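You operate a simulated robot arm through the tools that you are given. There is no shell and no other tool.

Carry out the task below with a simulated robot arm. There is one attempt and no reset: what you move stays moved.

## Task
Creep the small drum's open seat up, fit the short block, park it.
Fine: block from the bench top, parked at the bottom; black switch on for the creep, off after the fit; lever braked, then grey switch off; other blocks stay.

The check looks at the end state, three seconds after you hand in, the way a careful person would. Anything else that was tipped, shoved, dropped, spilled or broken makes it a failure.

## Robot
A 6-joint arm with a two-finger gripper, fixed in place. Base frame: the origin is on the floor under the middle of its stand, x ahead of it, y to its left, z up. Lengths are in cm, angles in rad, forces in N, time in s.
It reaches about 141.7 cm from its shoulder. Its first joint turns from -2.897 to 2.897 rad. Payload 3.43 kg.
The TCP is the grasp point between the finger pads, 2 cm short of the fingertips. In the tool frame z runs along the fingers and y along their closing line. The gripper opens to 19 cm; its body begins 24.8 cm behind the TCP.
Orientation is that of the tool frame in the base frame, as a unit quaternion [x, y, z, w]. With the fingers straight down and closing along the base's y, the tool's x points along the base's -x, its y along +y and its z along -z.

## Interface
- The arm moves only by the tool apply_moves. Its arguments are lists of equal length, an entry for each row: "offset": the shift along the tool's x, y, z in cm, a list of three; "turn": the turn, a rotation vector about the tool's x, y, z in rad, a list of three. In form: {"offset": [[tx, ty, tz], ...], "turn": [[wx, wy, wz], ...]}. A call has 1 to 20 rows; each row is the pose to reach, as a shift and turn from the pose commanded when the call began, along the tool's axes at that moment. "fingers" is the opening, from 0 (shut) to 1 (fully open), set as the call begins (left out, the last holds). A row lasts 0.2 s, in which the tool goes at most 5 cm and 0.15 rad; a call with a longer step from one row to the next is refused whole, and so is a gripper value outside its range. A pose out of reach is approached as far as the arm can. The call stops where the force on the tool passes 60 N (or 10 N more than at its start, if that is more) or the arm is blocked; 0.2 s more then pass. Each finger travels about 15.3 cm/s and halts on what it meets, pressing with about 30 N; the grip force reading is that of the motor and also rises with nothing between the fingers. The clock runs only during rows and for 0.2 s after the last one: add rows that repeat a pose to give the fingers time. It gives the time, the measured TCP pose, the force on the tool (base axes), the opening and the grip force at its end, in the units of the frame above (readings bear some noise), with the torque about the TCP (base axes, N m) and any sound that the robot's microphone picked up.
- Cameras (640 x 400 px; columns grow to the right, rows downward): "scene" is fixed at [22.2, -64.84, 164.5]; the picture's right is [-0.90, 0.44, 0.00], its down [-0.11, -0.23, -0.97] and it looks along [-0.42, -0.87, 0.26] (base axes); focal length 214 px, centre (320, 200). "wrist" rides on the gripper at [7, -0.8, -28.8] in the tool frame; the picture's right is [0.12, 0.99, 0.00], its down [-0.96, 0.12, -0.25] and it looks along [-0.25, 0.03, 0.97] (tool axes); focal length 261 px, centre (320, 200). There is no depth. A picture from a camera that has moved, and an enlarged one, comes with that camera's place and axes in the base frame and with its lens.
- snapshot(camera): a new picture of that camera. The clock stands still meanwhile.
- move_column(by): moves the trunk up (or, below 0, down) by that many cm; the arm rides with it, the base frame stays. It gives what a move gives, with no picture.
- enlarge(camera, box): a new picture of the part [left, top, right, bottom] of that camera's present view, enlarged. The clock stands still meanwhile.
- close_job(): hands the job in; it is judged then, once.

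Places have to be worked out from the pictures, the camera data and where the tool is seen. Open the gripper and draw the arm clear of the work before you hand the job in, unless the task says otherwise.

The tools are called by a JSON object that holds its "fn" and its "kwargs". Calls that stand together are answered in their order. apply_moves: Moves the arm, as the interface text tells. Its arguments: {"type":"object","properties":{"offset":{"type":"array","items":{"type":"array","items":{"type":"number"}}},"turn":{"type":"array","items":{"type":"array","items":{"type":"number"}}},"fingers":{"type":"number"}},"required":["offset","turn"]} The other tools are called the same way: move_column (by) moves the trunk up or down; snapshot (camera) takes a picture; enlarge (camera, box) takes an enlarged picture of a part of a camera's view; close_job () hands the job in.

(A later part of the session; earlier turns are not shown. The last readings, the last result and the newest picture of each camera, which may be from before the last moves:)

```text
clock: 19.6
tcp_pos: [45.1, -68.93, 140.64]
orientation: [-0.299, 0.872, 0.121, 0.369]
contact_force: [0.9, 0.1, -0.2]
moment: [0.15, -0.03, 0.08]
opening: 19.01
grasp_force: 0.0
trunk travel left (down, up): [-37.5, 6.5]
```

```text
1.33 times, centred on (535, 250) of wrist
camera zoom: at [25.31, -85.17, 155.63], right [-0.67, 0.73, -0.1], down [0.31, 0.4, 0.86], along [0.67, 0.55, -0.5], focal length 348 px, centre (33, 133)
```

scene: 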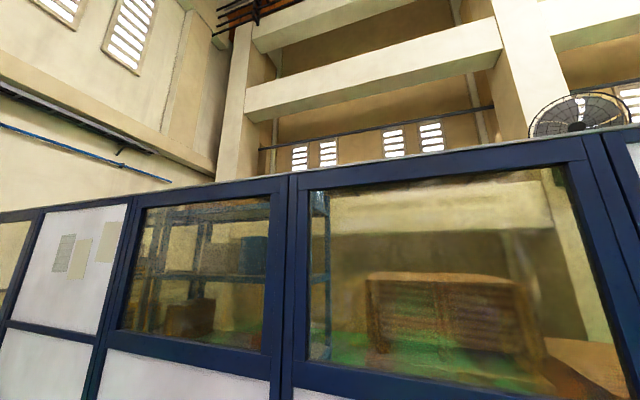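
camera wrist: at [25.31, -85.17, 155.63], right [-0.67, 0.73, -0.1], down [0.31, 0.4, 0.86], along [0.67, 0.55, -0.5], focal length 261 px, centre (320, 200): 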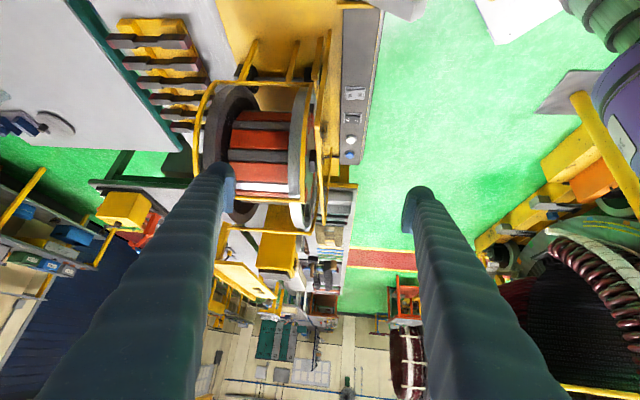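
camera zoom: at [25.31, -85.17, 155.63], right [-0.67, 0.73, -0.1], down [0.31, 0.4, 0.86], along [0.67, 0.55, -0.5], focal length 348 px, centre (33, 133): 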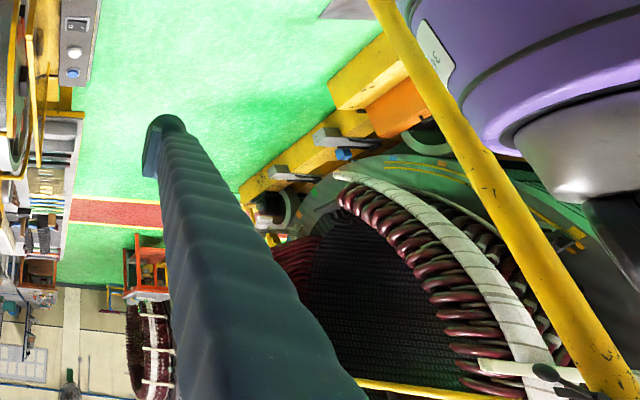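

The grey rocker looks ON (I pressed) and the black one OFF. Next I'll swing to the robot side for a low view of the bench blocks and the lever.

{"fn": "apply_moves", "kwargs": {"offset": [[2.35, 1.56, 0.29], [4.7, 3.13, 0.59], [7.05, 4.69, 0.88], [9.4, 6.26, 1.17], [11.75, 7.82, 1.46], [14.1, 9.39, 1.76], [16.45, 10.95, 2.05], [18.8, 12.5, 2.34], [21.15, 14.1, 2.64], [23.5, 15.6, 2.93], [25.85, 17.2, 3.22], [28.2, 18.8, 3.5], [30.55, 20.3, 3.8], [32.9, 21.9, 4.1]], "turn": [[0.0918, 0.0063, 0.1014], [0.1836, 0.0126, 0.2029], [0.2754, 0.0189, 0.3043], [0.3671, 0.0251, 0.4057], [0.4589, 0.0314, 0.5071], [0.5507, 0.0377, 0.6086], [0.6425, 0.044, 0.71], [0.7343, 0.0503, 0.8114], [0.8261, 0.0566, 0.9129], [0.9179, 0.0629, 1.0143], [1.0096, 0.0691, 1.1157], [1.1014, 0.0754, 1.2171], [1.1932, 0.0817, 1.3186], [1.285, 0.088, 1.42]]}}

{"fn": "snapshot", "kwargs": {"camera": "wrist"}}

```text
clock: 22.6
tcp_pos: [17.12, -64.38, 115.48]
orientation: [0.562, 0.759, -0.184, 0.272]
contact_force: [1.5, -0.3, 0.0]
moment: [-0.02, 0.07, -0.13]
opening: 19.02
grasp_force: 0.0
out of reach, approached as far as the arm can: row 14
trunk travel left (down, up): [-37.5, 6.5]
```

```text
taken
camera wrist: at [8.79, -42.44, 133.65], right [0.92, 0.39, -0.05], down [0.27, -0.55, 0.79], along [0.28, -0.74, -0.61], focal length 261 px, centre (320, 200)
```

wrist: 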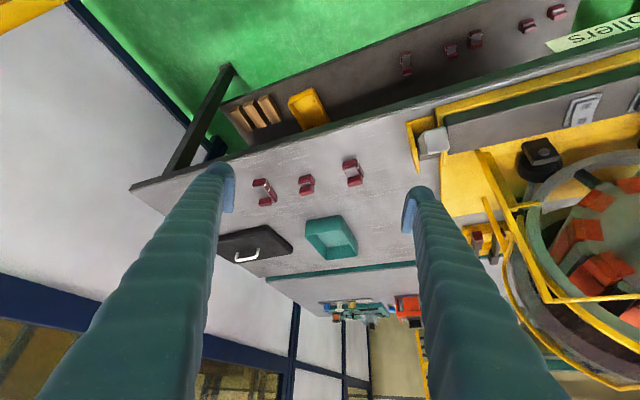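

{"fn": "enlarge", "kwargs": {"camera": "wrist", "box": [245, 145, 375, 220]}}

{"fn": "enlarge", "kwargs": {"camera": "wrist", "box": [290, 165, 325, 200]}}

{"fn": "enlarge", "kwargs": {"camera": "wrist", "box": [390, 0, 640, 170]}}

```text
4.92 times, centred on (310, 182) of wrist
camera zoom: at [8.79, -42.44, 133.65], right [0.92, 0.39, -0.05], down [0.27, -0.55, 0.79], along [0.28, -0.74, -0.61], focal length 1283 px, centre (369, 286)
```

zoom: 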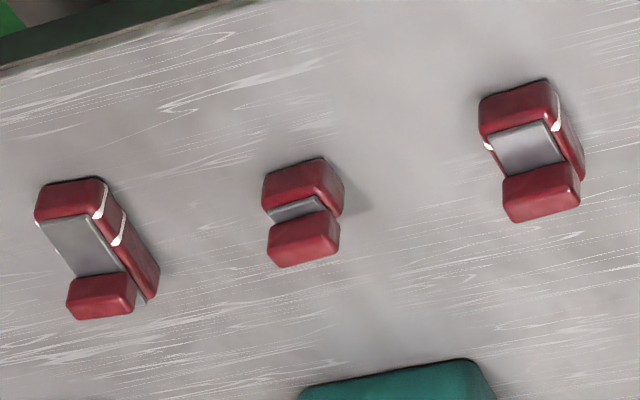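

```text
11.43 times, centred on (308, 182) of wrist
camera zoom: at [8.79, -42.44, 133.65], right [0.92, 0.39, -0.05], down [0.27, -0.55, 0.79], along [0.28, -0.74, -0.61], focal length 2979 px, centre (463, 400)
```

zoom: 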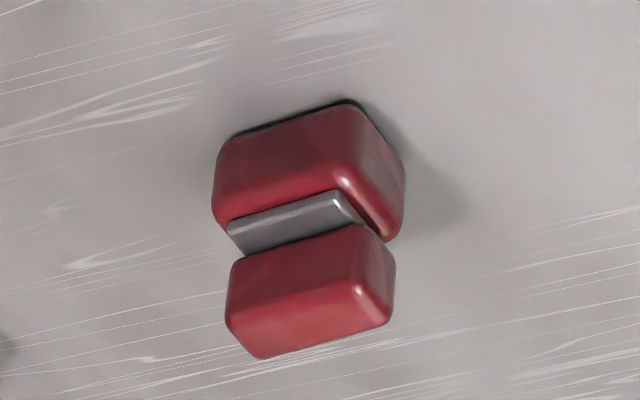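

```text
2.35 times, centred on (515, 85) of wrist
camera zoom: at [8.79, -42.44, 133.65], right [0.92, 0.39, -0.05], down [0.27, -0.55, 0.79], along [0.28, -0.74, -0.61], focal length 613 px, centre (-139, 471)
```

zoom: 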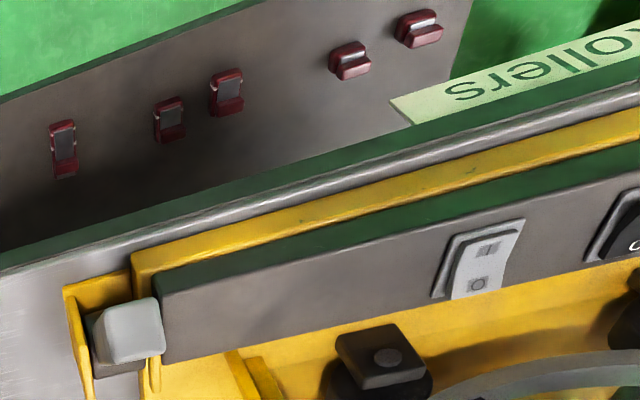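

The short block is a rounded red base with a thin grey plate and a red grip on top; five more lie on the lower shelf. Before acting I want to survey the rest of the surroundings for another drum, so I'll raise and swing toward +y.

{"fn": "apply_moves", "kwargs": {"offset": [[0.5, 2, -4], [1, 4, -8], [1.5, 6, -12], [2, 8, -16], [3, 11, -18], [5, 14.5, -20], [7, 18.5, -21], [9, 22.5, -22], [11, 26.5, -23]], "turn": [[0, 0.08, 0], [0, 0.16, 0], [0, 0.24, 0], [0, 0.32, 0], [0, 0.4, 0], [0, 0.44, 0], [0, 0.48, 0], [0, 0.52, 0], [0, 0.55, 0]]}}

{"fn": "snapshot", "kwargs": {"camera": "wrist"}}

```text
clock: 24.8
tcp_pos: [39.53, -30.0, 126.5]
orientation: [0.496, 0.865, 0.029, 0.069]
contact_force: [0.1, -0.8, -0.1]
moment: [0.04, -0.07, 0.02]
opening: 19.01
grasp_force: 0.1
out of reach, approached as far as the arm can: row 1, 3, 4
trunk travel left (down, up): [-37.5, 6.5]
stopped in row 9: the arm was blocked; the commanded pose is now the measured one
```

```text
taken
camera wrist: at [31.0, -23.91, 154.15], right [0.79, 0.61, 0.11], down [0.54, -0.77, 0.34], along [0.29, -0.21, -0.93], focal length 261 px, centre (320, 200)
```

wrist: 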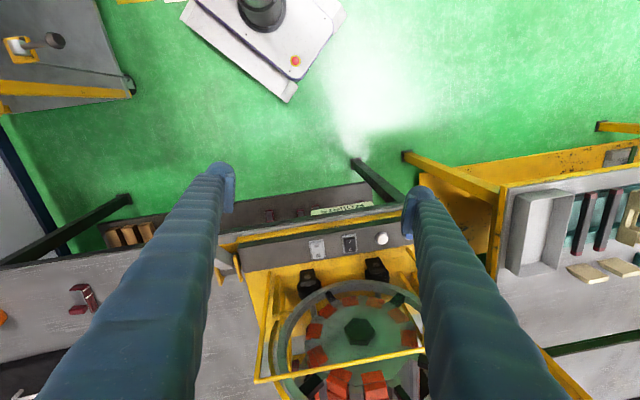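

I'll lift and swing further toward +y, restoring a vertical tool, to survey the neighbouring bench.

{"fn": "apply_moves", "kwargs": {"offset": [[0, 2, -4], [0, 4, -8.5], [1, 7, -12.5], [3, 10, -16], [5, 14, -18], [7, 18.5, -19], [9.5, 22.5, -19.5], [12, 26.5, -20], [14.5, 30.5, -20.3], [17, 34, -20.6], [19.5, 37.5, -20.8], [22.2, 40.5, -20.9]], "turn": [[0.01, 0.01, -0.02], [0.02, 0.02, -0.04], [0.03, 0.03, -0.06], [0.04, 0.04, -0.09], [0.05, 0.05, -0.11], [0.06, 0.06, -0.13], [0.07, 0.07, -0.15], [0.08, 0.08, -0.17], [0.09, 0.09, -0.2], [0.1, 0.1, -0.22], [0.105, 0.105, -0.24], [0.107, 0.106, -0.255]]}}

{"fn": "snapshot", "kwargs": {"camera": "wrist"}}

```text
refused: row 3 steps farther than a row can; nothing moved
```

```text
taken
camera wrist: at [31.0, -23.91, 154.15], right [0.79, 0.61, 0.11], down [0.54, -0.77, 0.34], along [0.29, -0.21, -0.93], focal length 261 px, centre (320, 200)
```

wrist: 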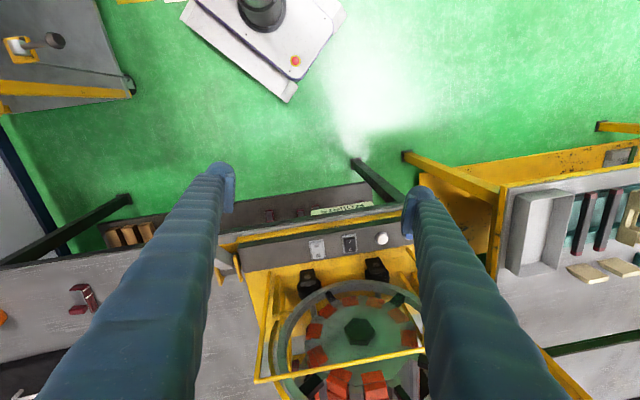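

The row step was slightly too long; nothing moved. I'll resend with smaller steps.

{"fn": "apply_moves", "kwargs": {"offset": [[0, 1.5, -4], [0, 3, -8], [1, 5.5, -12], [2.5, 8.5, -15], [4.5, 12, -17.5], [6.5, 16, -19], [9, 20, -19.5], [11.5, 24, -20], [14, 28, -20.3], [16.5, 32, -20.6], [19.3, 36, -20.8], [22.2, 40, -20.9]], "turn": [[0.01, 0.01, -0.02], [0.02, 0.02, -0.04], [0.03, 0.03, -0.06], [0.04, 0.04, -0.09], [0.05, 0.05, -0.11], [0.06, 0.06, -0.13], [0.07, 0.07, -0.15], [0.08, 0.08, -0.17], [0.09, 0.09, -0.2], [0.1, 0.1, -0.22], [0.105, 0.105, -0.24], [0.107, 0.106, -0.255]]}}

{"fn": "snapshot", "kwargs": {"camera": "wrist"}}

```text
clock: 27.4
tcp_pos: [59.85, 9.99, 149.83]
orientation: [0.382, 0.924, -0.001, -0.002]
contact_force: [0.5, 0.2, 0.5]
moment: [-0.15, 0.09, 0.01]
opening: 18.99
grasp_force: 0.0
trunk travel left (down, up): [-37.5, 6.5]
```

```text
taken
camera wrist: at [54.38, 14.43, 178.54], right [0.62, 0.79, 0.0], down [0.76, -0.6, 0.25], along [0.19, -0.15, -0.97], focal length 261 px, centre (320, 200)
```

wrist: 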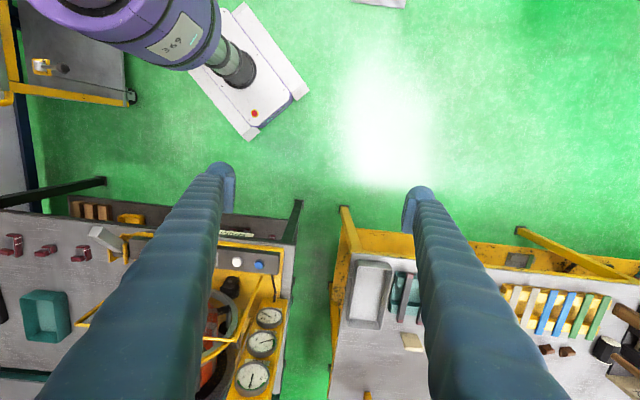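

No other drum within reach here, so the bench machine is the target. I'll read the gauges and panel from this view as a baseline.

{"fn": "enlarge", "kwargs": {"camera": "wrist", "box": [215, 230, 305, 400]}}

{"fn": "enlarge", "kwargs": {"camera": "wrist", "box": [80, 210, 180, 280]}}

```text
2.35 times, centred on (260, 315) of wrist
camera zoom: at [54.38, 14.43, 178.54], right [0.62, 0.79, 0.0], down [0.76, -0.6, 0.25], along [0.19, -0.15, -0.97], focal length 613 px, centre (461, -71)
```

zoom: 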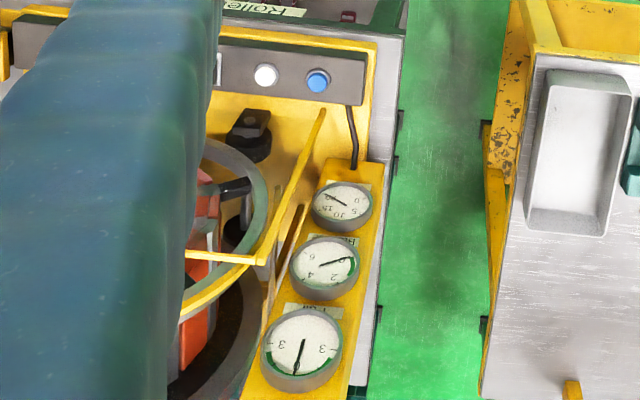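

```text
5.71 times, centred on (130, 245) of wrist
camera zoom: at [54.38, 14.43, 178.54], right [0.62, 0.79, 0.0], down [0.76, -0.6, 0.25], along [0.19, -0.15, -0.97], focal length 1489 px, centre (1406, -57)
```

zoom: 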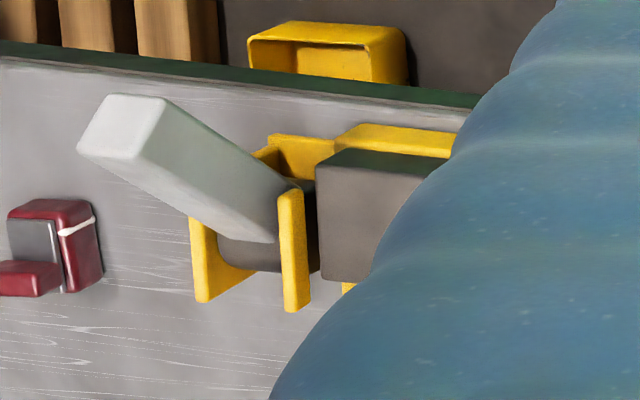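

The lever sits in a yoke leaning toward the robot; gauges read a baseline. Next I'll close the gripper and move above the panel with the hand tilted back toward the robot, so I can press the black rocker without touching the guard bar.

{"fn": "apply_moves", "kwargs": {"offset": [[-2.84, -2.82, 2.07], [-5.68, -5.63, 4.13], [-8.5, -8.45, 6.2], [-11.35, -11.27, 8.27], [-14.2, -14.1, 10.3], [-17, -16.9, 12.4], [-19.9, -19.7, 14.5], [-22.7, -22.5, 16.5], [-25.5, -25.35, 18.6], [-28.4, -28.2, 20.7], [-31.2, -31, 22.7], [-34.05, -33.8, 24.8]], "turn": [[0, -0.033, 0], [0, -0.067, 0], [0, -0.1, 0], [0, -0.133, 0], [0, -0.167, 0], [0, -0.2, 0], [0, -0.233, 0], [0, -0.267, 0], [0, -0.3, 0], [0, -0.333, 0], [0, -0.367, 0], [0, -0.4, 0]], "fingers": 0}}

{"fn": "snapshot", "kwargs": {"camera": "wrist"}}

```text
clock: 30.0
tcp_pos: [59.84, -38.14, 125.02]
orientation: [0.374, 0.906, -0.076, 0.183]
contact_force: [0.4, 0.6, 0.8]
moment: [0.06, 0.02, 0.04]
opening: 0.0
grasp_force: 30.4
trunk travel left (down, up): [-37.5, 6.5]
```

```text
taken
camera wrist: at [46.77, -26.22, 148.79], right [0.62, 0.78, -0.05], down [0.64, -0.48, 0.6], along [0.45, -0.41, -0.8], focal length 261 px, centre (320, 200)
```

wrist: 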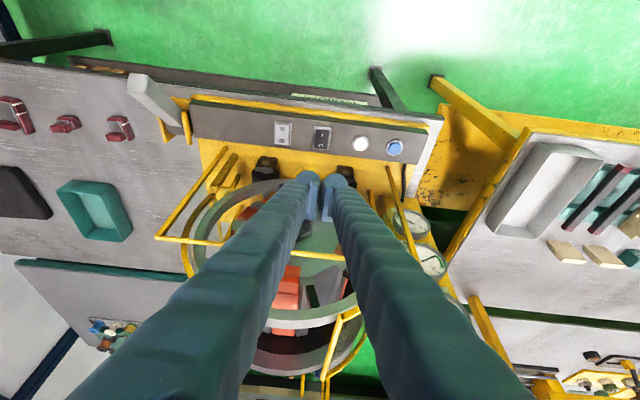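

{"fn": "enlarge", "kwargs": {"camera": "wrist", "box": [260, 100, 420, 240]}}

{"fn": "enlarge", "kwargs": {"camera": "wrist", "box": [260, 110, 360, 170]}}

```text
2.86 times, centred on (340, 170) of wrist
camera zoom: at [46.77, -26.22, 148.79], right [0.62, 0.78, -0.05], down [0.64, -0.48, 0.6], along [0.45, -0.41, -0.8], focal length 745 px, centre (263, 286)
```

zoom: 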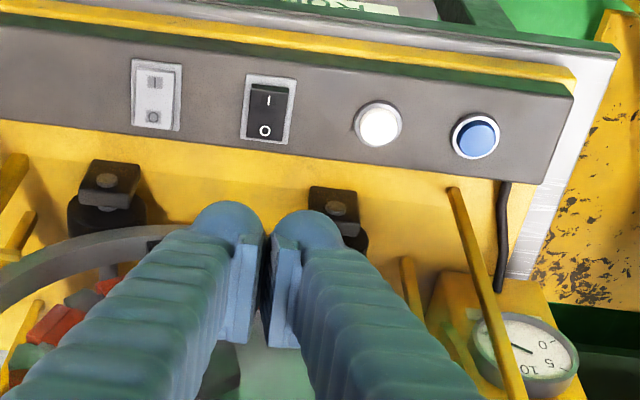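

```text
6.40 times, centred on (310, 140) of wrist
camera zoom: at [46.77, -26.22, 148.79], right [0.62, 0.78, -0.05], down [0.64, -0.48, 0.6], along [0.45, -0.41, -0.8], focal length 1668 px, centre (384, 584)
```

zoom: 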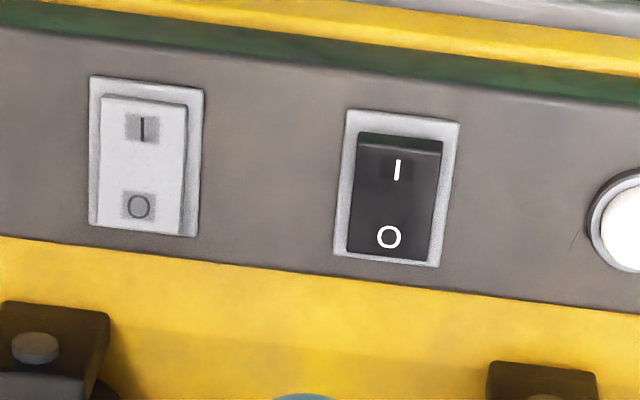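

The panel is legible: black rocker is at O (its I end raised, nearest the robot), grey is at I. Fingertips are rounded caps ±1.6 cm apart, so I'll use the left fingertip and hover ~4 cm above the black rocker's I end.

{"fn": "apply_moves", "kwargs": {"offset": [[0.9, 0.22, 4.4], [1.8, 0.45, 8.8], [2.7, 0.67, 13.2], [3.6, 0.9, 17.6], [4.5, 1.12, 22], [5.37, 1.34, 26.2]], "turn": [[0, 0, 0], [0, 0, 0], [0, 0, 0], [0, 0, 0], [0, 0, 0], [0, 0, 0]]}}

{"fn": "enlarge", "kwargs": {"camera": "wrist", "box": [240, 130, 400, 250]}}

```text
clock: 31.4
tcp_pos: [62.75, -41.38, 98.15]
orientation: [0.464, 0.866, -0.075, 0.17]
contact_force: [2.6, -0.1, -0.2]
moment: [-0.02, 0.44, -0.16]
opening: 0.0
grasp_force: 30.5
trunk travel left (down, up): [-37.5, 6.5]
```

```text
3.33 times, centred on (320, 190) of wrist
camera zoom: at [51.89, -28.01, 122.23], right [0.76, 0.65, -0.02], down [0.53, -0.61, 0.58], along [0.37, -0.45, -0.81], focal length 869 px, centre (320, 233)
```

zoom: 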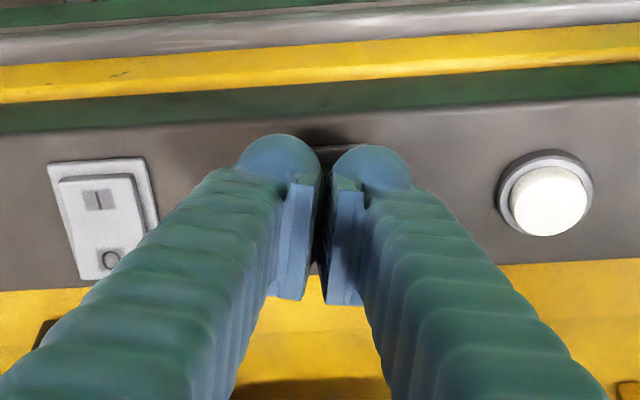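

The tool twisted slightly from the commanded yaw; I'll wait a moment to see whether it's still settling or being pushed.

{"fn": "apply_moves", "kwargs": {"offset": [[0, 0, 0], [0, 0, 0]], "turn": [[0, 0, 0], [0, 0, 0]]}}

{"fn": "snapshot", "kwargs": {"camera": "wrist"}}

```text
clock: 32.0
tcp_pos: [64.48, -40.78, 98.48]
orientation: [0.375, 0.906, -0.076, 0.183]
contact_force: [-0.7, -0.2, 0.2]
moment: [0.04, 0.01, -0.01]
opening: 0.01
grasp_force: 30.0
trunk travel left (down, up): [-37.5, 6.5]
```

```text
taken
camera wrist: at [51.49, -28.86, 122.3], right [0.62, 0.78, -0.05], down [0.64, -0.48, 0.6], along [0.45, -0.41, -0.8], focal length 261 px, centre (320, 200)
```

wrist: 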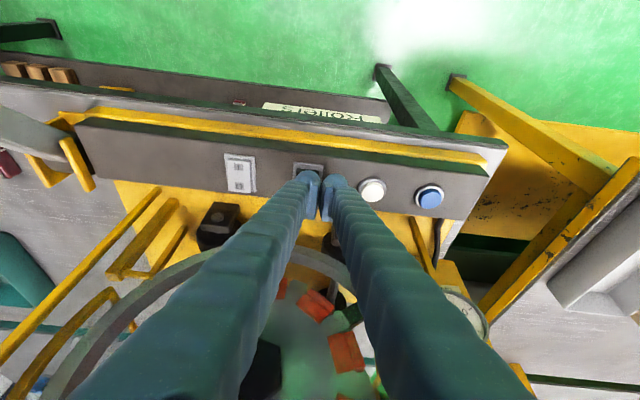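

It settled at the intended pose. I'll check the fingertip against the black rocker.

{"fn": "enlarge", "kwargs": {"camera": "wrist", "box": [270, 140, 370, 220]}}

```text
5.00 times, centred on (320, 180) of wrist
camera zoom: at [51.49, -28.86, 122.3], right [0.62, 0.78, -0.05], down [0.64, -0.48, 0.6], along [0.45, -0.41, -0.8], focal length 1303 px, centre (320, 300)
```

zoom: 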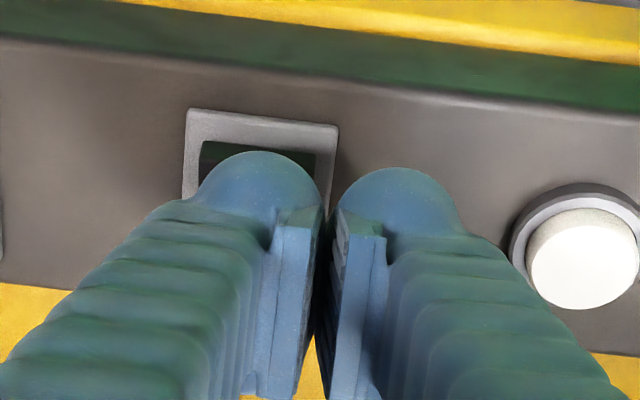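

The fingers are about 4.5 cm wide along tool x, so with this tilt the robot-side edge is the lowest point. I'll shift 2 cm toward the drum and lower 1.5 cm, so that edge sits just above the rocker's I end.

{"fn": "apply_moves", "kwargs": {"offset": [[-1.26, 0, 2.16], [-1.26, 0, 2.16], [-1.26, 0, 2.16]], "turn": [[0, 0, 0], [0, 0, 0], [0, 0, 0]]}}

{"fn": "enlarge", "kwargs": {"camera": "wrist", "box": [270, 140, 370, 220]}}

```text
clock: 32.8
tcp_pos: [65.92, -42.13, 97.17]
orientation: [0.375, 0.906, -0.077, 0.182]
contact_force: [0.4, 0.4, 0.7]
moment: [0.0, 0.01, -0.05]
opening: 0.0
grasp_force: 30.3
trunk travel left (down, up): [-37.5, 6.5]
```

```text
5.00 times, centred on (320, 180) of wrist
camera zoom: at [52.91, -30.25, 120.86], right [0.62, 0.78, -0.05], down [0.64, -0.48, 0.6], along [0.45, -0.41, -0.8], focal length 1303 px, centre (320, 300)
```

zoom: 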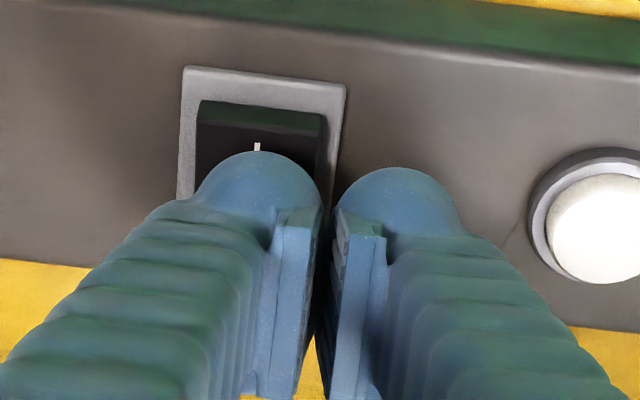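

The tip edge is nearly over the I end. I'll nudge 0.4 cm toward the drum and go down 1 cm, then feel for contact.

{"fn": "apply_moves", "kwargs": {"offset": [[-0.1, 0, 0.5], [0.02, 0, 1.08], [0.02, 0, 1.08]], "turn": [[0, 0, 0], [0, 0, 0], [0, 0, 0]]}}

{"fn": "enlarge", "kwargs": {"camera": "wrist", "box": [270, 140, 370, 220]}}

```text
clock: 33.6
tcp_pos: [66.23, -42.58, 96.18]
orientation: [0.374, 0.906, -0.077, 0.181]
contact_force: [0.1, -0.1, 0.6]
moment: [-0.01, -0.01, -0.02]
opening: 0.0
grasp_force: 29.8
trunk travel left (down, up): [-37.5, 6.5]
```

```text
5.00 times, centred on (320, 180) of wrist
camera zoom: at [53.08, -30.68, 119.88], right [0.62, 0.78, -0.05], down [0.64, -0.48, 0.6], along [0.45, -0.41, -0.8], focal length 1303 px, centre (320, 300)
```

zoom: 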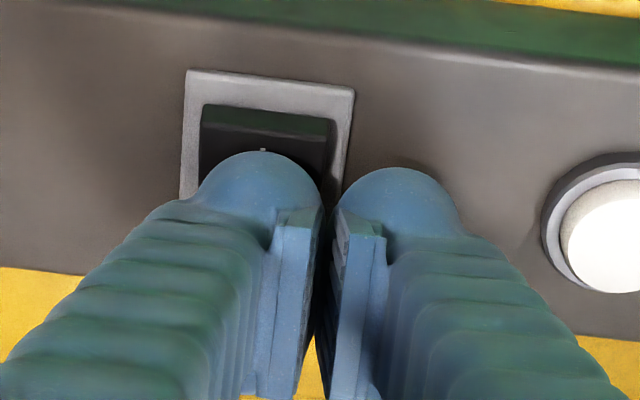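

No contact yet. I'll lower another 0.8 cm slowly.

{"fn": "apply_moves", "kwargs": {"offset": [[0.1, 0, 0.25], [0.21, 0, 0.5], [0.31, 0, 0.74], [0.31, 0, 0.74]], "turn": [[0, 0, 0], [0, 0, 0], [0, 0, 0], [0, 0, 0]]}}

{"fn": "enlarge", "kwargs": {"camera": "wrist", "box": [270, 140, 370, 220]}}

```text
clock: 34.6
tcp_pos: [66.06, -42.58, 95.84]
orientation: [0.373, 0.906, -0.078, 0.186]
contact_force: [1.5, 12.7, 49.6]
moment: [0.1, 0.62, -0.22]
opening: 0.0
grasp_force: 30.2
trunk travel left (down, up): [-37.5, 6.5]
```

```text
5.00 times, centred on (320, 180) of wrist
camera zoom: at [52.89, -30.58, 119.43], right [0.62, 0.78, -0.05], down [0.64, -0.47, 0.61], along [0.45, -0.41, -0.79], focal length 1303 px, centre (320, 300)
```

zoom: 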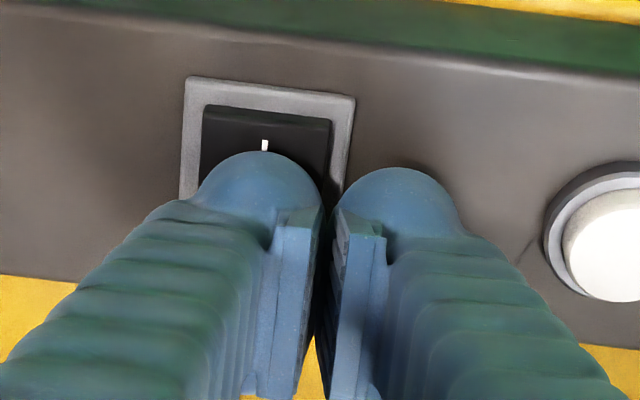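

The rocker's I end is now flush (flipped to ON) with ~50 N contact. I'll lift off right away and look at whether the drum is turning.

{"fn": "apply_moves", "kwargs": {"offset": [[-1.2, 0, -2.8], [-1.95, 0, -4.6]], "turn": [[0, 0, 0], [0, 0, 0]]}}

{"fn": "snapshot", "kwargs": {"camera": "wrist"}}

{"fn": "enlarge", "kwargs": {"camera": "wrist", "box": [220, 110, 420, 230]}}

```text
clock: 35.2
tcp_pos: [65.96, -42.63, 100.24]
orientation: [0.375, 0.906, -0.077, 0.18]
contact_force: [0.1, -0.8, 0.3]
moment: [0.04, 0.06, 0.0]
opening: 0.01
grasp_force: 29.9
trunk travel left (down, up): [-37.5, 6.5]
```

```text
taken
camera wrist: at [53.01, -30.82, 123.96], right [0.62, 0.78, -0.05], down [0.64, -0.48, 0.6], along [0.44, -0.4, -0.8], focal length 261 px, centre (320, 200)
```

wrist: 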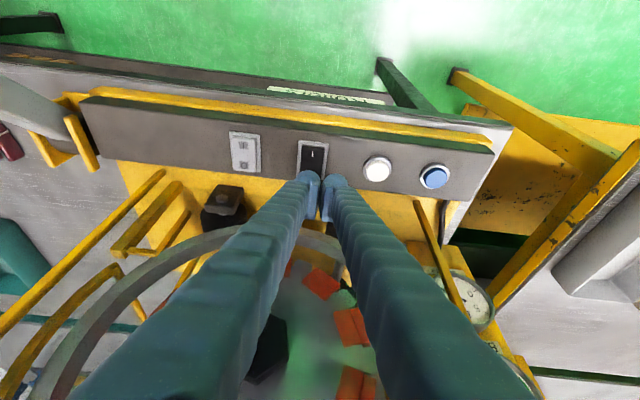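

```text
3.20 times, centred on (320, 170) of wrist
camera zoom: at [53.01, -30.82, 123.96], right [0.62, 0.78, -0.05], down [0.64, -0.48, 0.6], along [0.44, -0.4, -0.8], focal length 834 px, centre (320, 296)
```

zoom: 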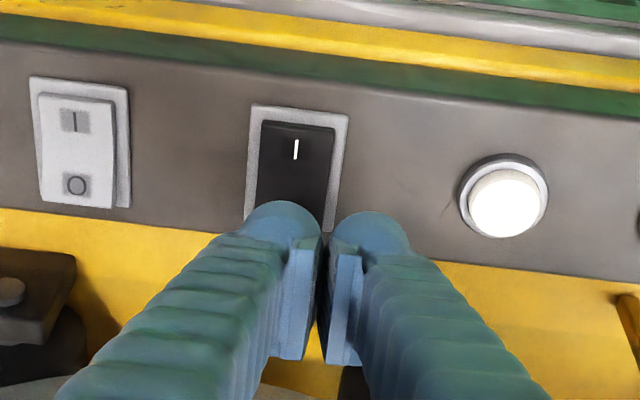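

Black is ON. I'll wait one second with the arm still and compare the drum between two pictures.

{"fn": "apply_moves", "kwargs": {"offset": [[0, 0, 0], [0, 0, 0], [0, 0, 0], [0, 0, 0], [0, 0, 0]], "turn": [[0, 0, 0], [0, 0, 0], [0, 0, 0], [0, 0, 0], [0, 0, 0]]}}

{"fn": "snapshot", "kwargs": {"camera": "wrist"}}

```text
clock: 36.4
tcp_pos: [66.07, -42.6, 100.37]
orientation: [0.375, 0.906, -0.078, 0.183]
contact_force: [0.0, -0.1, -1.2]
moment: [0.0, 0.02, -0.04]
opening: 0.0
grasp_force: 29.4
trunk travel left (down, up): [-37.5, 6.5]
```

```text
taken
camera wrist: at [52.98, -30.82, 124.08], right [0.62, 0.78, -0.05], down [0.64, -0.48, 0.6], along [0.45, -0.41, -0.8], focal length 261 px, centre (320, 200)
```

wrist: 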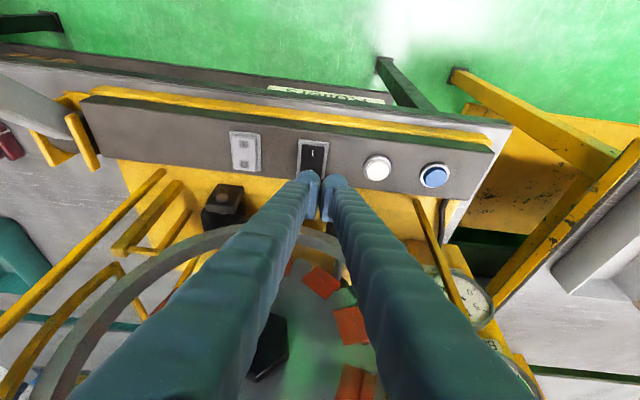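

The drum isn't turning with black ON alone, so a button is probably needed. I'll move the left fingertip over the white button, 2 cm lower, and look.

{"fn": "apply_moves", "kwargs": {"offset": [[-0.3, 3, 0.1], [-0.6, 6, 0.2], [-0.76, 9.04, 0.32], [-0.38, 9.04, 1.24], [-0.18, 9.04, 1.7], [-0.18, 9.04, 1.7]], "turn": [[0, 0, 0], [0, 0, 0], [0, 0, 0], [0, 0, 0], [0, 0, 0], [0, 0, 0]]}}

{"fn": "snapshot", "kwargs": {"camera": "wrist"}}

{"fn": "enlarge", "kwargs": {"camera": "wrist", "box": [260, 130, 400, 230]}}

```text
clock: 37.8
tcp_pos: [73.0, -36.9, 98.77]
orientation: [0.374, 0.906, -0.077, 0.183]
contact_force: [-0.3, 0.3, -0.1]
moment: [-0.05, 0.01, -0.03]
opening: 0.0
grasp_force: 30.3
trunk travel left (down, up): [-37.5, 6.5]
```

```text
taken
camera wrist: at [59.92, -25.03, 122.56], right [0.62, 0.78, -0.05], down [0.64, -0.48, 0.6], along [0.45, -0.41, -0.8], focal length 261 px, centre (320, 200)
```

wrist: 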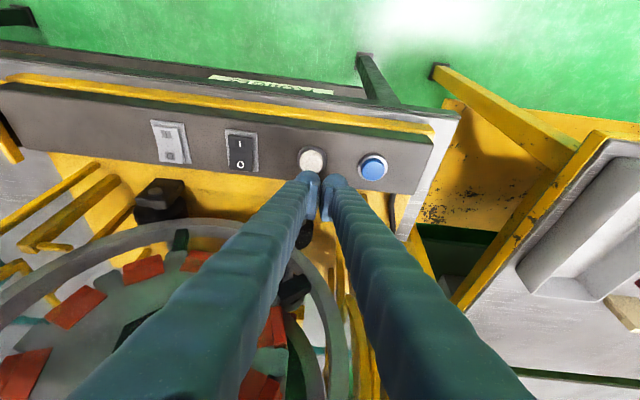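

```text
4.00 times, centred on (330, 180) of wrist
camera zoom: at [59.92, -25.03, 122.56], right [0.62, 0.78, -0.05], down [0.64, -0.48, 0.6], along [0.45, -0.41, -0.8], focal length 1043 px, centre (280, 280)
```

zoom: 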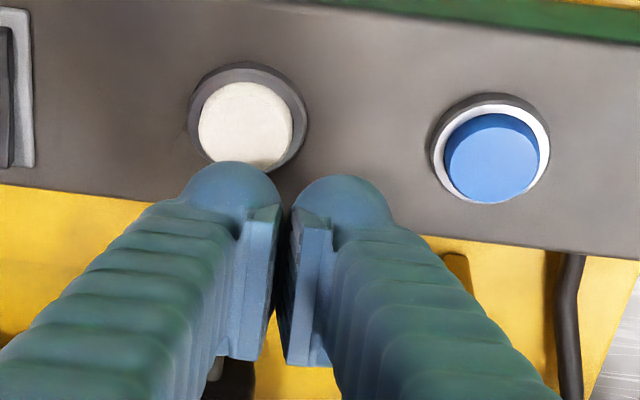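

The drum's spokes and red tabs are visible on the left from here, good for monitoring. I'll centre on the white button and lower 1.3 cm.

{"fn": "apply_moves", "kwargs": {"offset": [[0.4, 0.4, 0.3], [0.97, 0.4, 1.0], [0.97, 0.4, 1.0]], "turn": [[0, 0, 0], [0, 0, 0], [0, 0, 0]]}}

{"fn": "snapshot", "kwargs": {"camera": "wrist"}}

{"fn": "enlarge", "kwargs": {"camera": "wrist", "box": [260, 130, 400, 230]}}

```text
clock: 38.6
tcp_pos: [73.06, -36.33, 97.56]
orientation: [0.374, 0.906, -0.076, 0.182]
contact_force: [0.1, 0.4, 0.7]
moment: [0.03, 0.02, 0.03]
opening: 0.0
grasp_force: 30.0
trunk travel left (down, up): [-37.5, 6.5]
```

```text
taken
camera wrist: at [59.89, -24.4, 121.34], right [0.62, 0.78, -0.05], down [0.64, -0.48, 0.6], along [0.45, -0.41, -0.8], focal length 261 px, centre (320, 200)
```

wrist: 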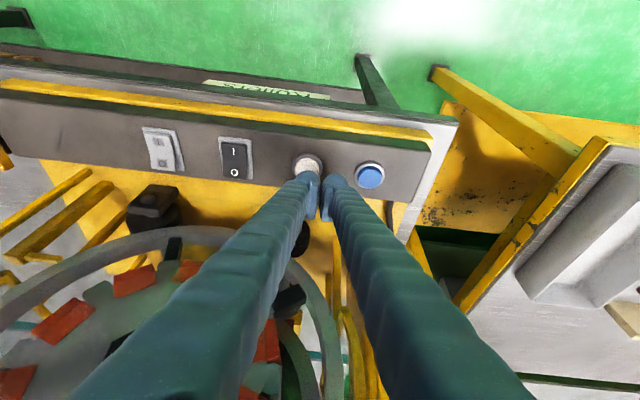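

```text
4.00 times, centred on (330, 180) of wrist
camera zoom: at [59.89, -24.4, 121.34], right [0.62, 0.78, -0.05], down [0.64, -0.48, 0.6], along [0.45, -0.41, -0.8], focal length 1043 px, centre (280, 280)
```

zoom: 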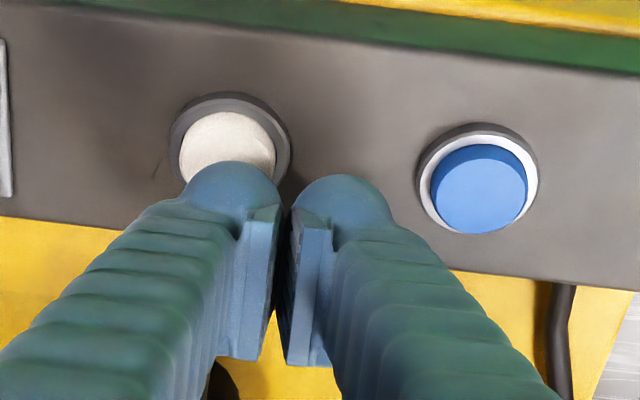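

Not touching yet. I'll lower 1.2 cm more in small rows.

{"fn": "apply_moves", "kwargs": {"offset": [[0.16, 0, 0.37], [0.31, 0, 0.74], [0.39, 0, 0.92], [0.47, 0, 1.1], [0.47, 0, 1.1]], "turn": [[0, 0, 0], [0, 0, 0], [0, 0, 0], [0, 0, 0], [0, 0, 0]]}}

{"fn": "snapshot", "kwargs": {"camera": "wrist"}}

{"fn": "enlarge", "kwargs": {"camera": "wrist", "box": [260, 130, 400, 230]}}

```text
clock: 39.8
tcp_pos: [72.92, -36.13, 96.51]
orientation: [0.374, 0.906, -0.077, 0.183]
contact_force: [0.5, -0.4, 0.5]
moment: [0.01, 0.0, -0.01]
opening: 0.0
grasp_force: 29.8
trunk travel left (down, up): [-37.5, 6.5]
```

```text
taken
camera wrist: at [59.9, -24.32, 120.16], right [0.62, 0.78, -0.05], down [0.64, -0.48, 0.6], along [0.45, -0.41, -0.8], focal length 261 px, centre (320, 200)
```

wrist: 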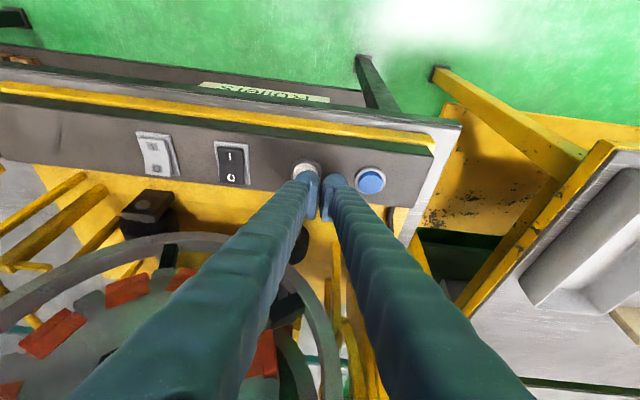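

```text
4.00 times, centred on (330, 180) of wrist
camera zoom: at [59.9, -24.32, 120.16], right [0.62, 0.78, -0.05], down [0.64, -0.48, 0.6], along [0.45, -0.41, -0.8], focal length 1043 px, centre (280, 280)
```

zoom: 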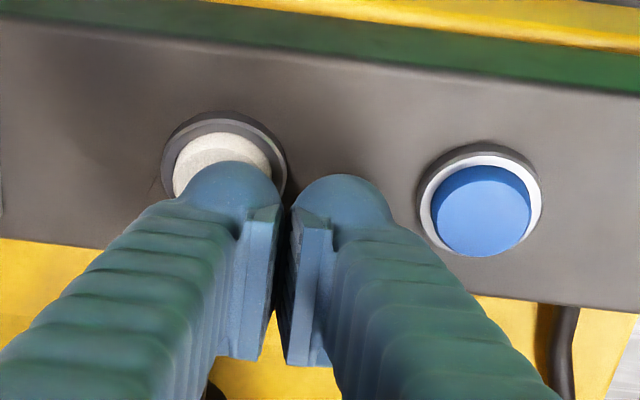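

Still no contact. I'll lower 0.5 cm more in fine rows.

{"fn": "apply_moves", "kwargs": {"offset": [[0.08, 0, 0.18], [0.16, 0, 0.37], [0.2, 0, 0.46]], "turn": [[0, 0, 0], [0, 0, 0], [0, 0, 0]]}}

{"fn": "snapshot", "kwargs": {"camera": "wrist"}}

```text
clock: 40.6
tcp_pos: [72.84, -36.15, 95.94]
orientation: [0.375, 0.906, -0.077, 0.182]
contact_force: [0.2, 0.1, 0.2]
moment: [0.02, 0.03, -0.01]
opening: 0.02
grasp_force: 30.1
trunk travel left (down, up): [-37.5, 6.5]
```

```text
taken
camera wrist: at [59.89, -24.29, 119.65], right [0.62, 0.78, -0.05], down [0.64, -0.48, 0.6], along [0.45, -0.41, -0.8], focal length 261 px, centre (320, 200)
```

wrist: 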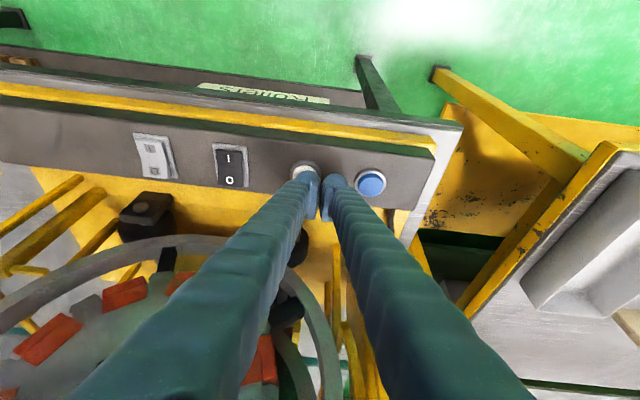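

Still free. Another 0.6 cm in fine rows.

{"fn": "apply_moves", "kwargs": {"offset": [[0.06, 0, 0.14], [0.12, 0, 0.28], [0.18, 0, 0.41], [0.23, 0, 0.55]], "turn": [[0, 0, 0], [0, 0, 0], [0, 0, 0], [0, 0, 0]]}}

{"fn": "snapshot", "kwargs": {"camera": "wrist"}}

{"fn": "enlarge", "kwargs": {"camera": "wrist", "box": [260, 130, 400, 230]}}

```text
clock: 41.6
tcp_pos: [73.0, -36.23, 95.53]
orientation: [0.374, 0.906, -0.076, 0.184]
contact_force: [-1.3, 1.7, 9.6]
moment: [0.03, 0.19, -0.03]
opening: 0.0
grasp_force: 29.9
trunk travel left (down, up): [-37.5, 6.5]
heard: click
```

```text
taken
camera wrist: at [59.9, -24.31, 119.11], right [0.62, 0.78, -0.05], down [0.64, -0.47, 0.6], along [0.45, -0.41, -0.8], focal length 261 px, centre (320, 200)
```

wrist: 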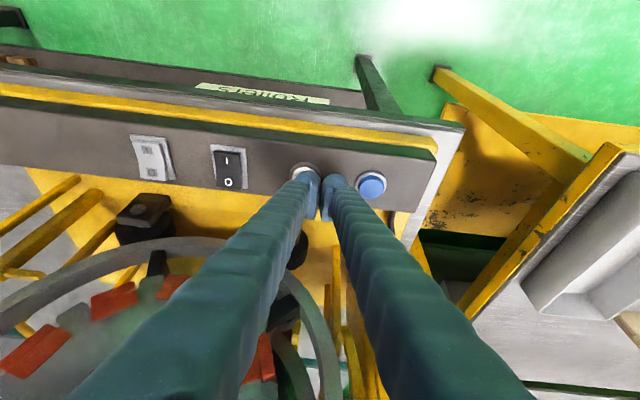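

```text
4.00 times, centred on (330, 180) of wrist
camera zoom: at [59.9, -24.31, 119.11], right [0.62, 0.78, -0.05], down [0.64, -0.47, 0.6], along [0.45, -0.41, -0.8], focal length 1043 px, centre (280, 280)
```

zoom: 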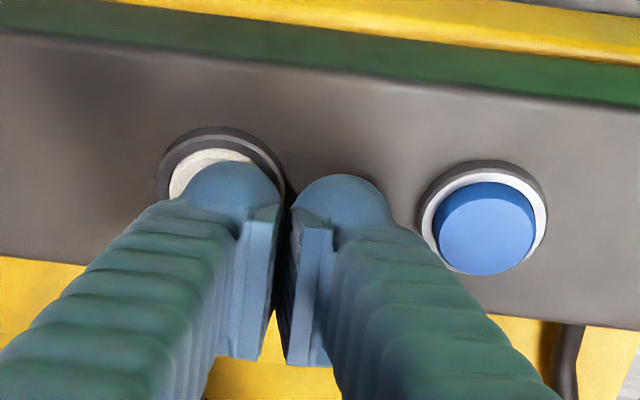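

Click heard with ~10 N on the white button, and the spoke seems to have shifted slightly. I'll hold here for 0.4 s and compare.

{"fn": "apply_moves", "kwargs": {"offset": [[0, 0, 0], [0, 0, 0]], "turn": [[0, 0, 0], [0, 0, 0]]}}

{"fn": "snapshot", "kwargs": {"camera": "wrist"}}

```text
clock: 42.2
tcp_pos: [73.05, -36.2, 95.46]
orientation: [0.375, 0.906, -0.078, 0.182]
contact_force: [0.6, 0.9, 12.6]
moment: [-0.04, 0.14, 0.0]
opening: 0.04
grasp_force: 29.6
trunk travel left (down, up): [-37.5, 6.5]
```

```text
taken
camera wrist: at [59.9, -24.31, 119.08], right [0.62, 0.78, -0.05], down [0.64, -0.48, 0.6], along [0.45, -0.41, -0.8], focal length 261 px, centre (320, 200)
```

wrist: 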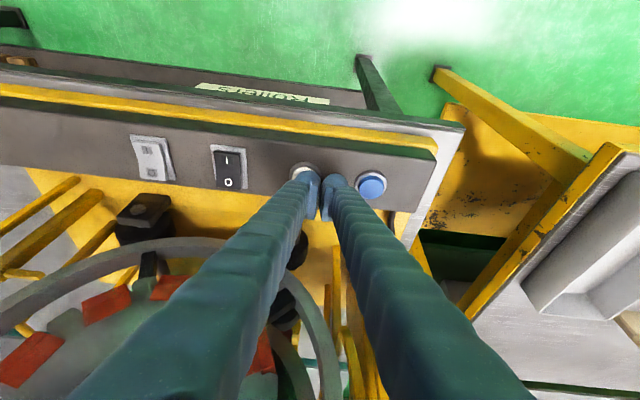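

The drum creeps while white is held (bottom moving toward −p, so the top moves toward +p, away from what I need for the short way). I'll release and see whether it keeps turning.

{"fn": "apply_moves", "kwargs": {"offset": [[-0.78, 0, -1.84], [-0.78, 0, -1.84]], "turn": [[0, 0, 0], [0, 0, 0]]}}

{"fn": "snapshot", "kwargs": {"camera": "wrist"}}

{"fn": "apply_moves", "kwargs": {"offset": [[0, 0, 0], [0, 0, 0], [0, 0, 0], [0, 0, 0]], "turn": [[0, 0, 0], [0, 0, 0], [0, 0, 0], [0, 0, 0]]}}

{"fn": "snapshot", "kwargs": {"camera": "wrist"}}

```text
clock: 42.8
tcp_pos: [73.0, -36.22, 97.23]
orientation: [0.374, 0.906, -0.077, 0.182]
contact_force: [0.7, -0.7, -0.2]
moment: [0.0, 0.0, 0.0]
opening: 0.0
grasp_force: 30.4
trunk travel left (down, up): [-37.5, 6.5]
```

```text
taken
camera wrist: at [60.02, -24.31, 120.9], right [0.62, 0.78, -0.05], down [0.64, -0.48, 0.6], along [0.44, -0.41, -0.8], focal length 261 px, centre (320, 200)
```

wrist: 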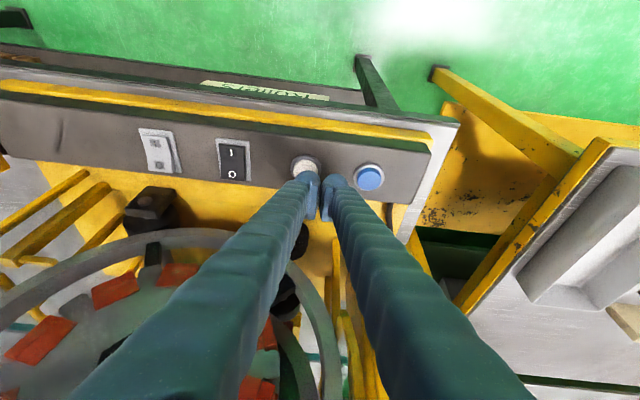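

```text
clock: 43.8
tcp_pos: [73.1, -36.22, 97.21]
orientation: [0.375, 0.906, -0.078, 0.182]
contact_force: [0.5, -0.6, 0.7]
moment: [0.0, -0.04, 0.01]
opening: 0.01
grasp_force: 30.0
trunk travel left (down, up): [-37.5, 6.5]
```

```text
taken
camera wrist: at [59.97, -24.32, 120.96], right [0.62, 0.78, -0.05], down [0.64, -0.48, 0.6], along [0.45, -0.41, -0.8], focal length 261 px, centre (320, 200)
```

wrist: 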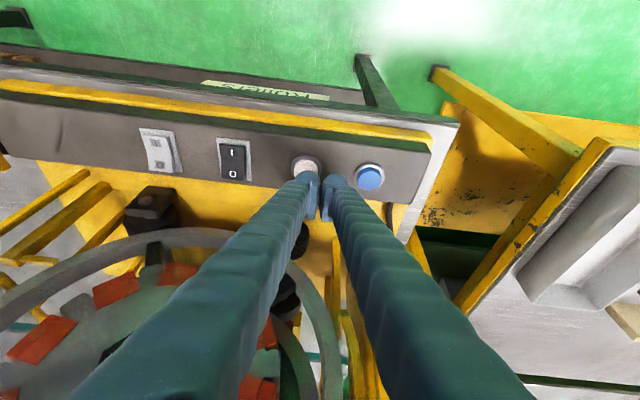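

Releasing stops it: white is a hold-to-jog button. Blue probably jogs the other way, so I'll move over the blue button at this height and check alignment.

{"fn": "apply_moves", "kwargs": {"offset": [[0, 2.9, 0], [0, 5.8, 0], [0, 8.6, 0], [0, 8.6, 0]], "turn": [[0, 0, 0], [0, 0, 0], [0, 0, 0], [0, 0, 0]]}}

{"fn": "snapshot", "kwargs": {"camera": "wrist"}}

{"fn": "enlarge", "kwargs": {"camera": "wrist", "box": [260, 130, 400, 230]}}

```text
clock: 44.8
tcp_pos: [79.07, -30.12, 97.26]
orientation: [0.374, 0.906, -0.077, 0.182]
contact_force: [0.7, 0.0, 0.2]
moment: [0.0, -0.03, 0.0]
opening: 0.0
grasp_force: 29.6
trunk travel left (down, up): [-37.5, 6.5]
```

```text
taken
camera wrist: at [65.99, -18.13, 120.96], right [0.62, 0.78, -0.05], down [0.64, -0.48, 0.6], along [0.45, -0.41, -0.8], focal length 261 px, centre (320, 200)
```

wrist: 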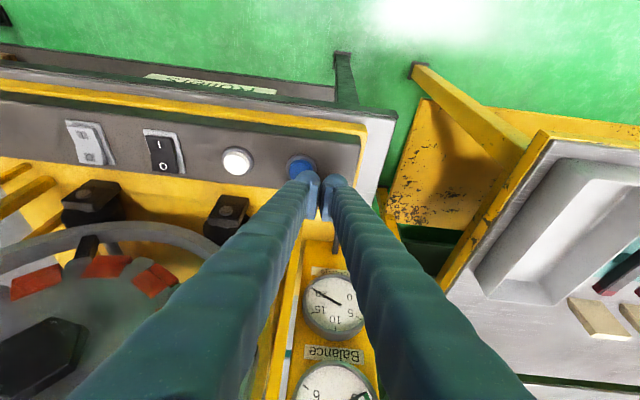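

```text
4.00 times, centred on (330, 180) of wrist
camera zoom: at [65.99, -18.13, 120.96], right [0.62, 0.78, -0.05], down [0.64, -0.48, 0.6], along [0.45, -0.41, -0.8], focal length 1043 px, centre (280, 280)
```

zoom: 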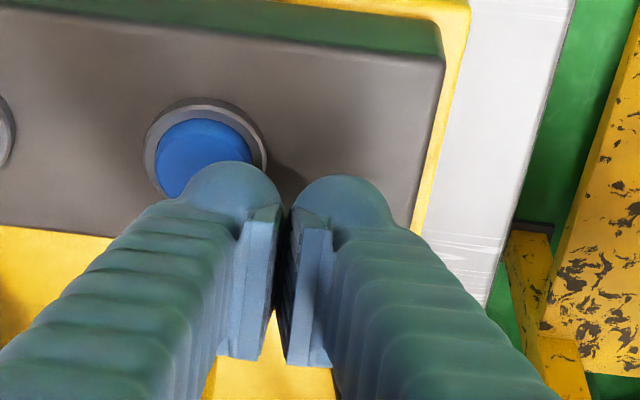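

The gauges read "Balance" etc. The tip is ~0.7 cm right of blue's centre; I'll correct and press down by the same depth that worked on white.

{"fn": "apply_moves", "kwargs": {"offset": [[0.2, -0.6, 0.46], [0.43, -0.6, 1.01], [0.58, -0.6, 1.38], [0.68, -0.6, 1.6], [0.74, -0.6, 1.75]], "turn": [[0, 0, 0], [0, 0, 0], [0, 0, 0], [0, 0, 0], [0, 0, 0]]}}

{"fn": "snapshot", "kwargs": {"camera": "wrist"}}

```text
clock: 46.0
tcp_pos: [78.66, -30.45, 95.48]
orientation: [0.374, 0.906, -0.077, 0.184]
contact_force: [-0.5, 2.0, 5.4]
moment: [0.03, 0.08, -0.02]
opening: 0.0
grasp_force: 30.3
trunk travel left (down, up): [-37.5, 6.5]
heard: click
```

```text
taken
camera wrist: at [65.56, -18.61, 119.19], right [0.62, 0.78, -0.05], down [0.64, -0.48, 0.6], along [0.45, -0.41, -0.8], focal length 261 px, centre (320, 200)
```

wrist: 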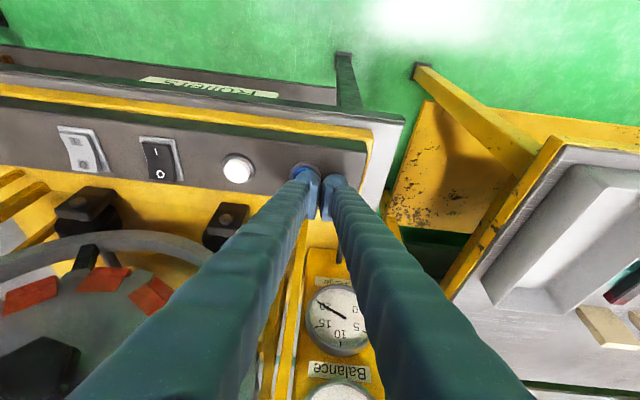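

Click on blue. I'll hold for 0.4 s and compare the drum's position.

{"fn": "apply_moves", "kwargs": {"offset": [[0, 0, 0], [0, 0, 0]], "turn": [[0, 0, 0], [0, 0, 0]]}}

{"fn": "snapshot", "kwargs": {"camera": "wrist"}}

```text
clock: 46.6
tcp_pos: [78.62, -30.56, 95.47]
orientation: [0.374, 0.906, -0.076, 0.183]
contact_force: [1.4, 0.9, 5.8]
moment: [0.0, 0.07, -0.01]
opening: 0.0
grasp_force: 30.0
trunk travel left (down, up): [-37.5, 6.5]
```

```text
taken
camera wrist: at [65.56, -18.61, 119.18], right [0.62, 0.78, -0.05], down [0.64, -0.48, 0.6], along [0.45, -0.41, -0.8], focal length 261 px, centre (320, 200)
```

wrist: 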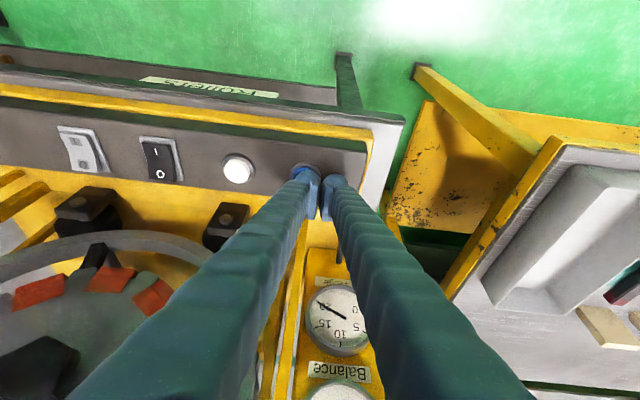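

Blue jogs the opposite way, bringing the open seat toward the top. I'll hold blue for about 3 s more and then look.

{"fn": "apply_moves", "kwargs": {"offset": [[0, 0, 0], [0, 0, 0], [0, 0, 0], [0, 0, 0], [0, 0, 0], [0, 0, 0], [0, 0, 0], [0, 0, 0], [0, 0, 0], [0, 0, 0], [0, 0, 0], [0, 0, 0], [0, 0, 0], [0, 0, 0], [0, 0, 0]], "turn": [[0, 0, 0], [0, 0, 0], [0, 0, 0], [0, 0, 0], [0, 0, 0], [0, 0, 0], [0, 0, 0], [0, 0, 0], [0, 0, 0], [0, 0, 0], [0, 0, 0], [0, 0, 0], [0, 0, 0], [0, 0, 0], [0, 0, 0]]}}

{"fn": "snapshot", "kwargs": {"camera": "wrist"}}

```text
clock: 49.8
tcp_pos: [78.68, -30.48, 95.42]
orientation: [0.375, 0.906, -0.077, 0.183]
contact_force: [0.8, 0.4, 7.9]
moment: [-0.01, 0.12, 0.01]
opening: 0.01
grasp_force: 30.2
trunk travel left (down, up): [-37.5, 6.5]
```

```text
taken
camera wrist: at [65.54, -18.6, 119.16], right [0.62, 0.78, -0.05], down [0.64, -0.48, 0.6], along [0.45, -0.41, -0.8], focal length 261 px, centre (320, 200)
```

wrist: 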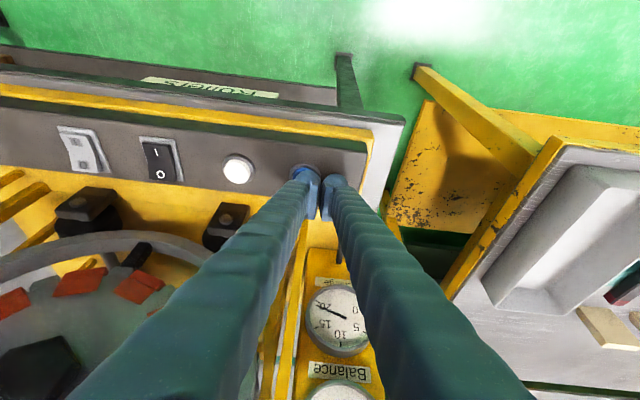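

About 20° moved in 3.2 s (≈6.4°/s). I'll release now and step back to measure how far the open seat is from the top.

{"fn": "apply_moves", "kwargs": {"offset": [[-1.17, 0, -2.76], [-1.4, -1, -5.5], [-0.5, -4, -9], [1, -8, -12], [3, -11, -15], [5, -14, -18], [7, -17, -21], [9, -20, -24], [9, -20, -24]], "turn": [[0, 0, 0], [0, 0, 0], [0, 0, 0], [0, 0, 0], [0, 0, 0], [0, 0, 0], [0, 0, 0], [0, 0, 0], [0, 0, 0]], "fingers": 1}}

{"fn": "snapshot", "kwargs": {"camera": "wrist"}}

```text
refused: row 4 steps farther than a row can; nothing moved
```

```text
taken
camera wrist: at [65.54, -18.6, 119.16], right [0.62, 0.78, -0.05], down [0.64, -0.48, 0.6], along [0.45, -0.41, -0.8], focal length 261 px, centre (320, 200)
```

wrist: 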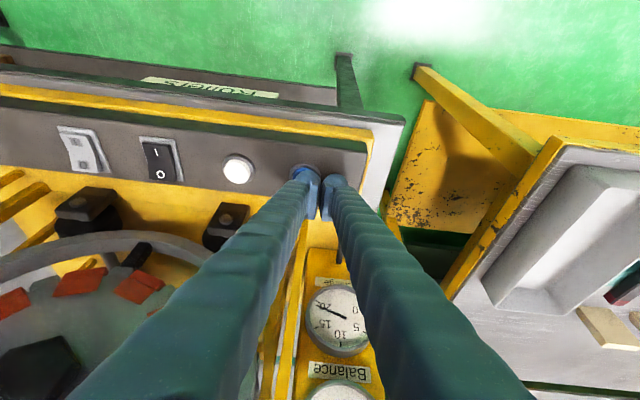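

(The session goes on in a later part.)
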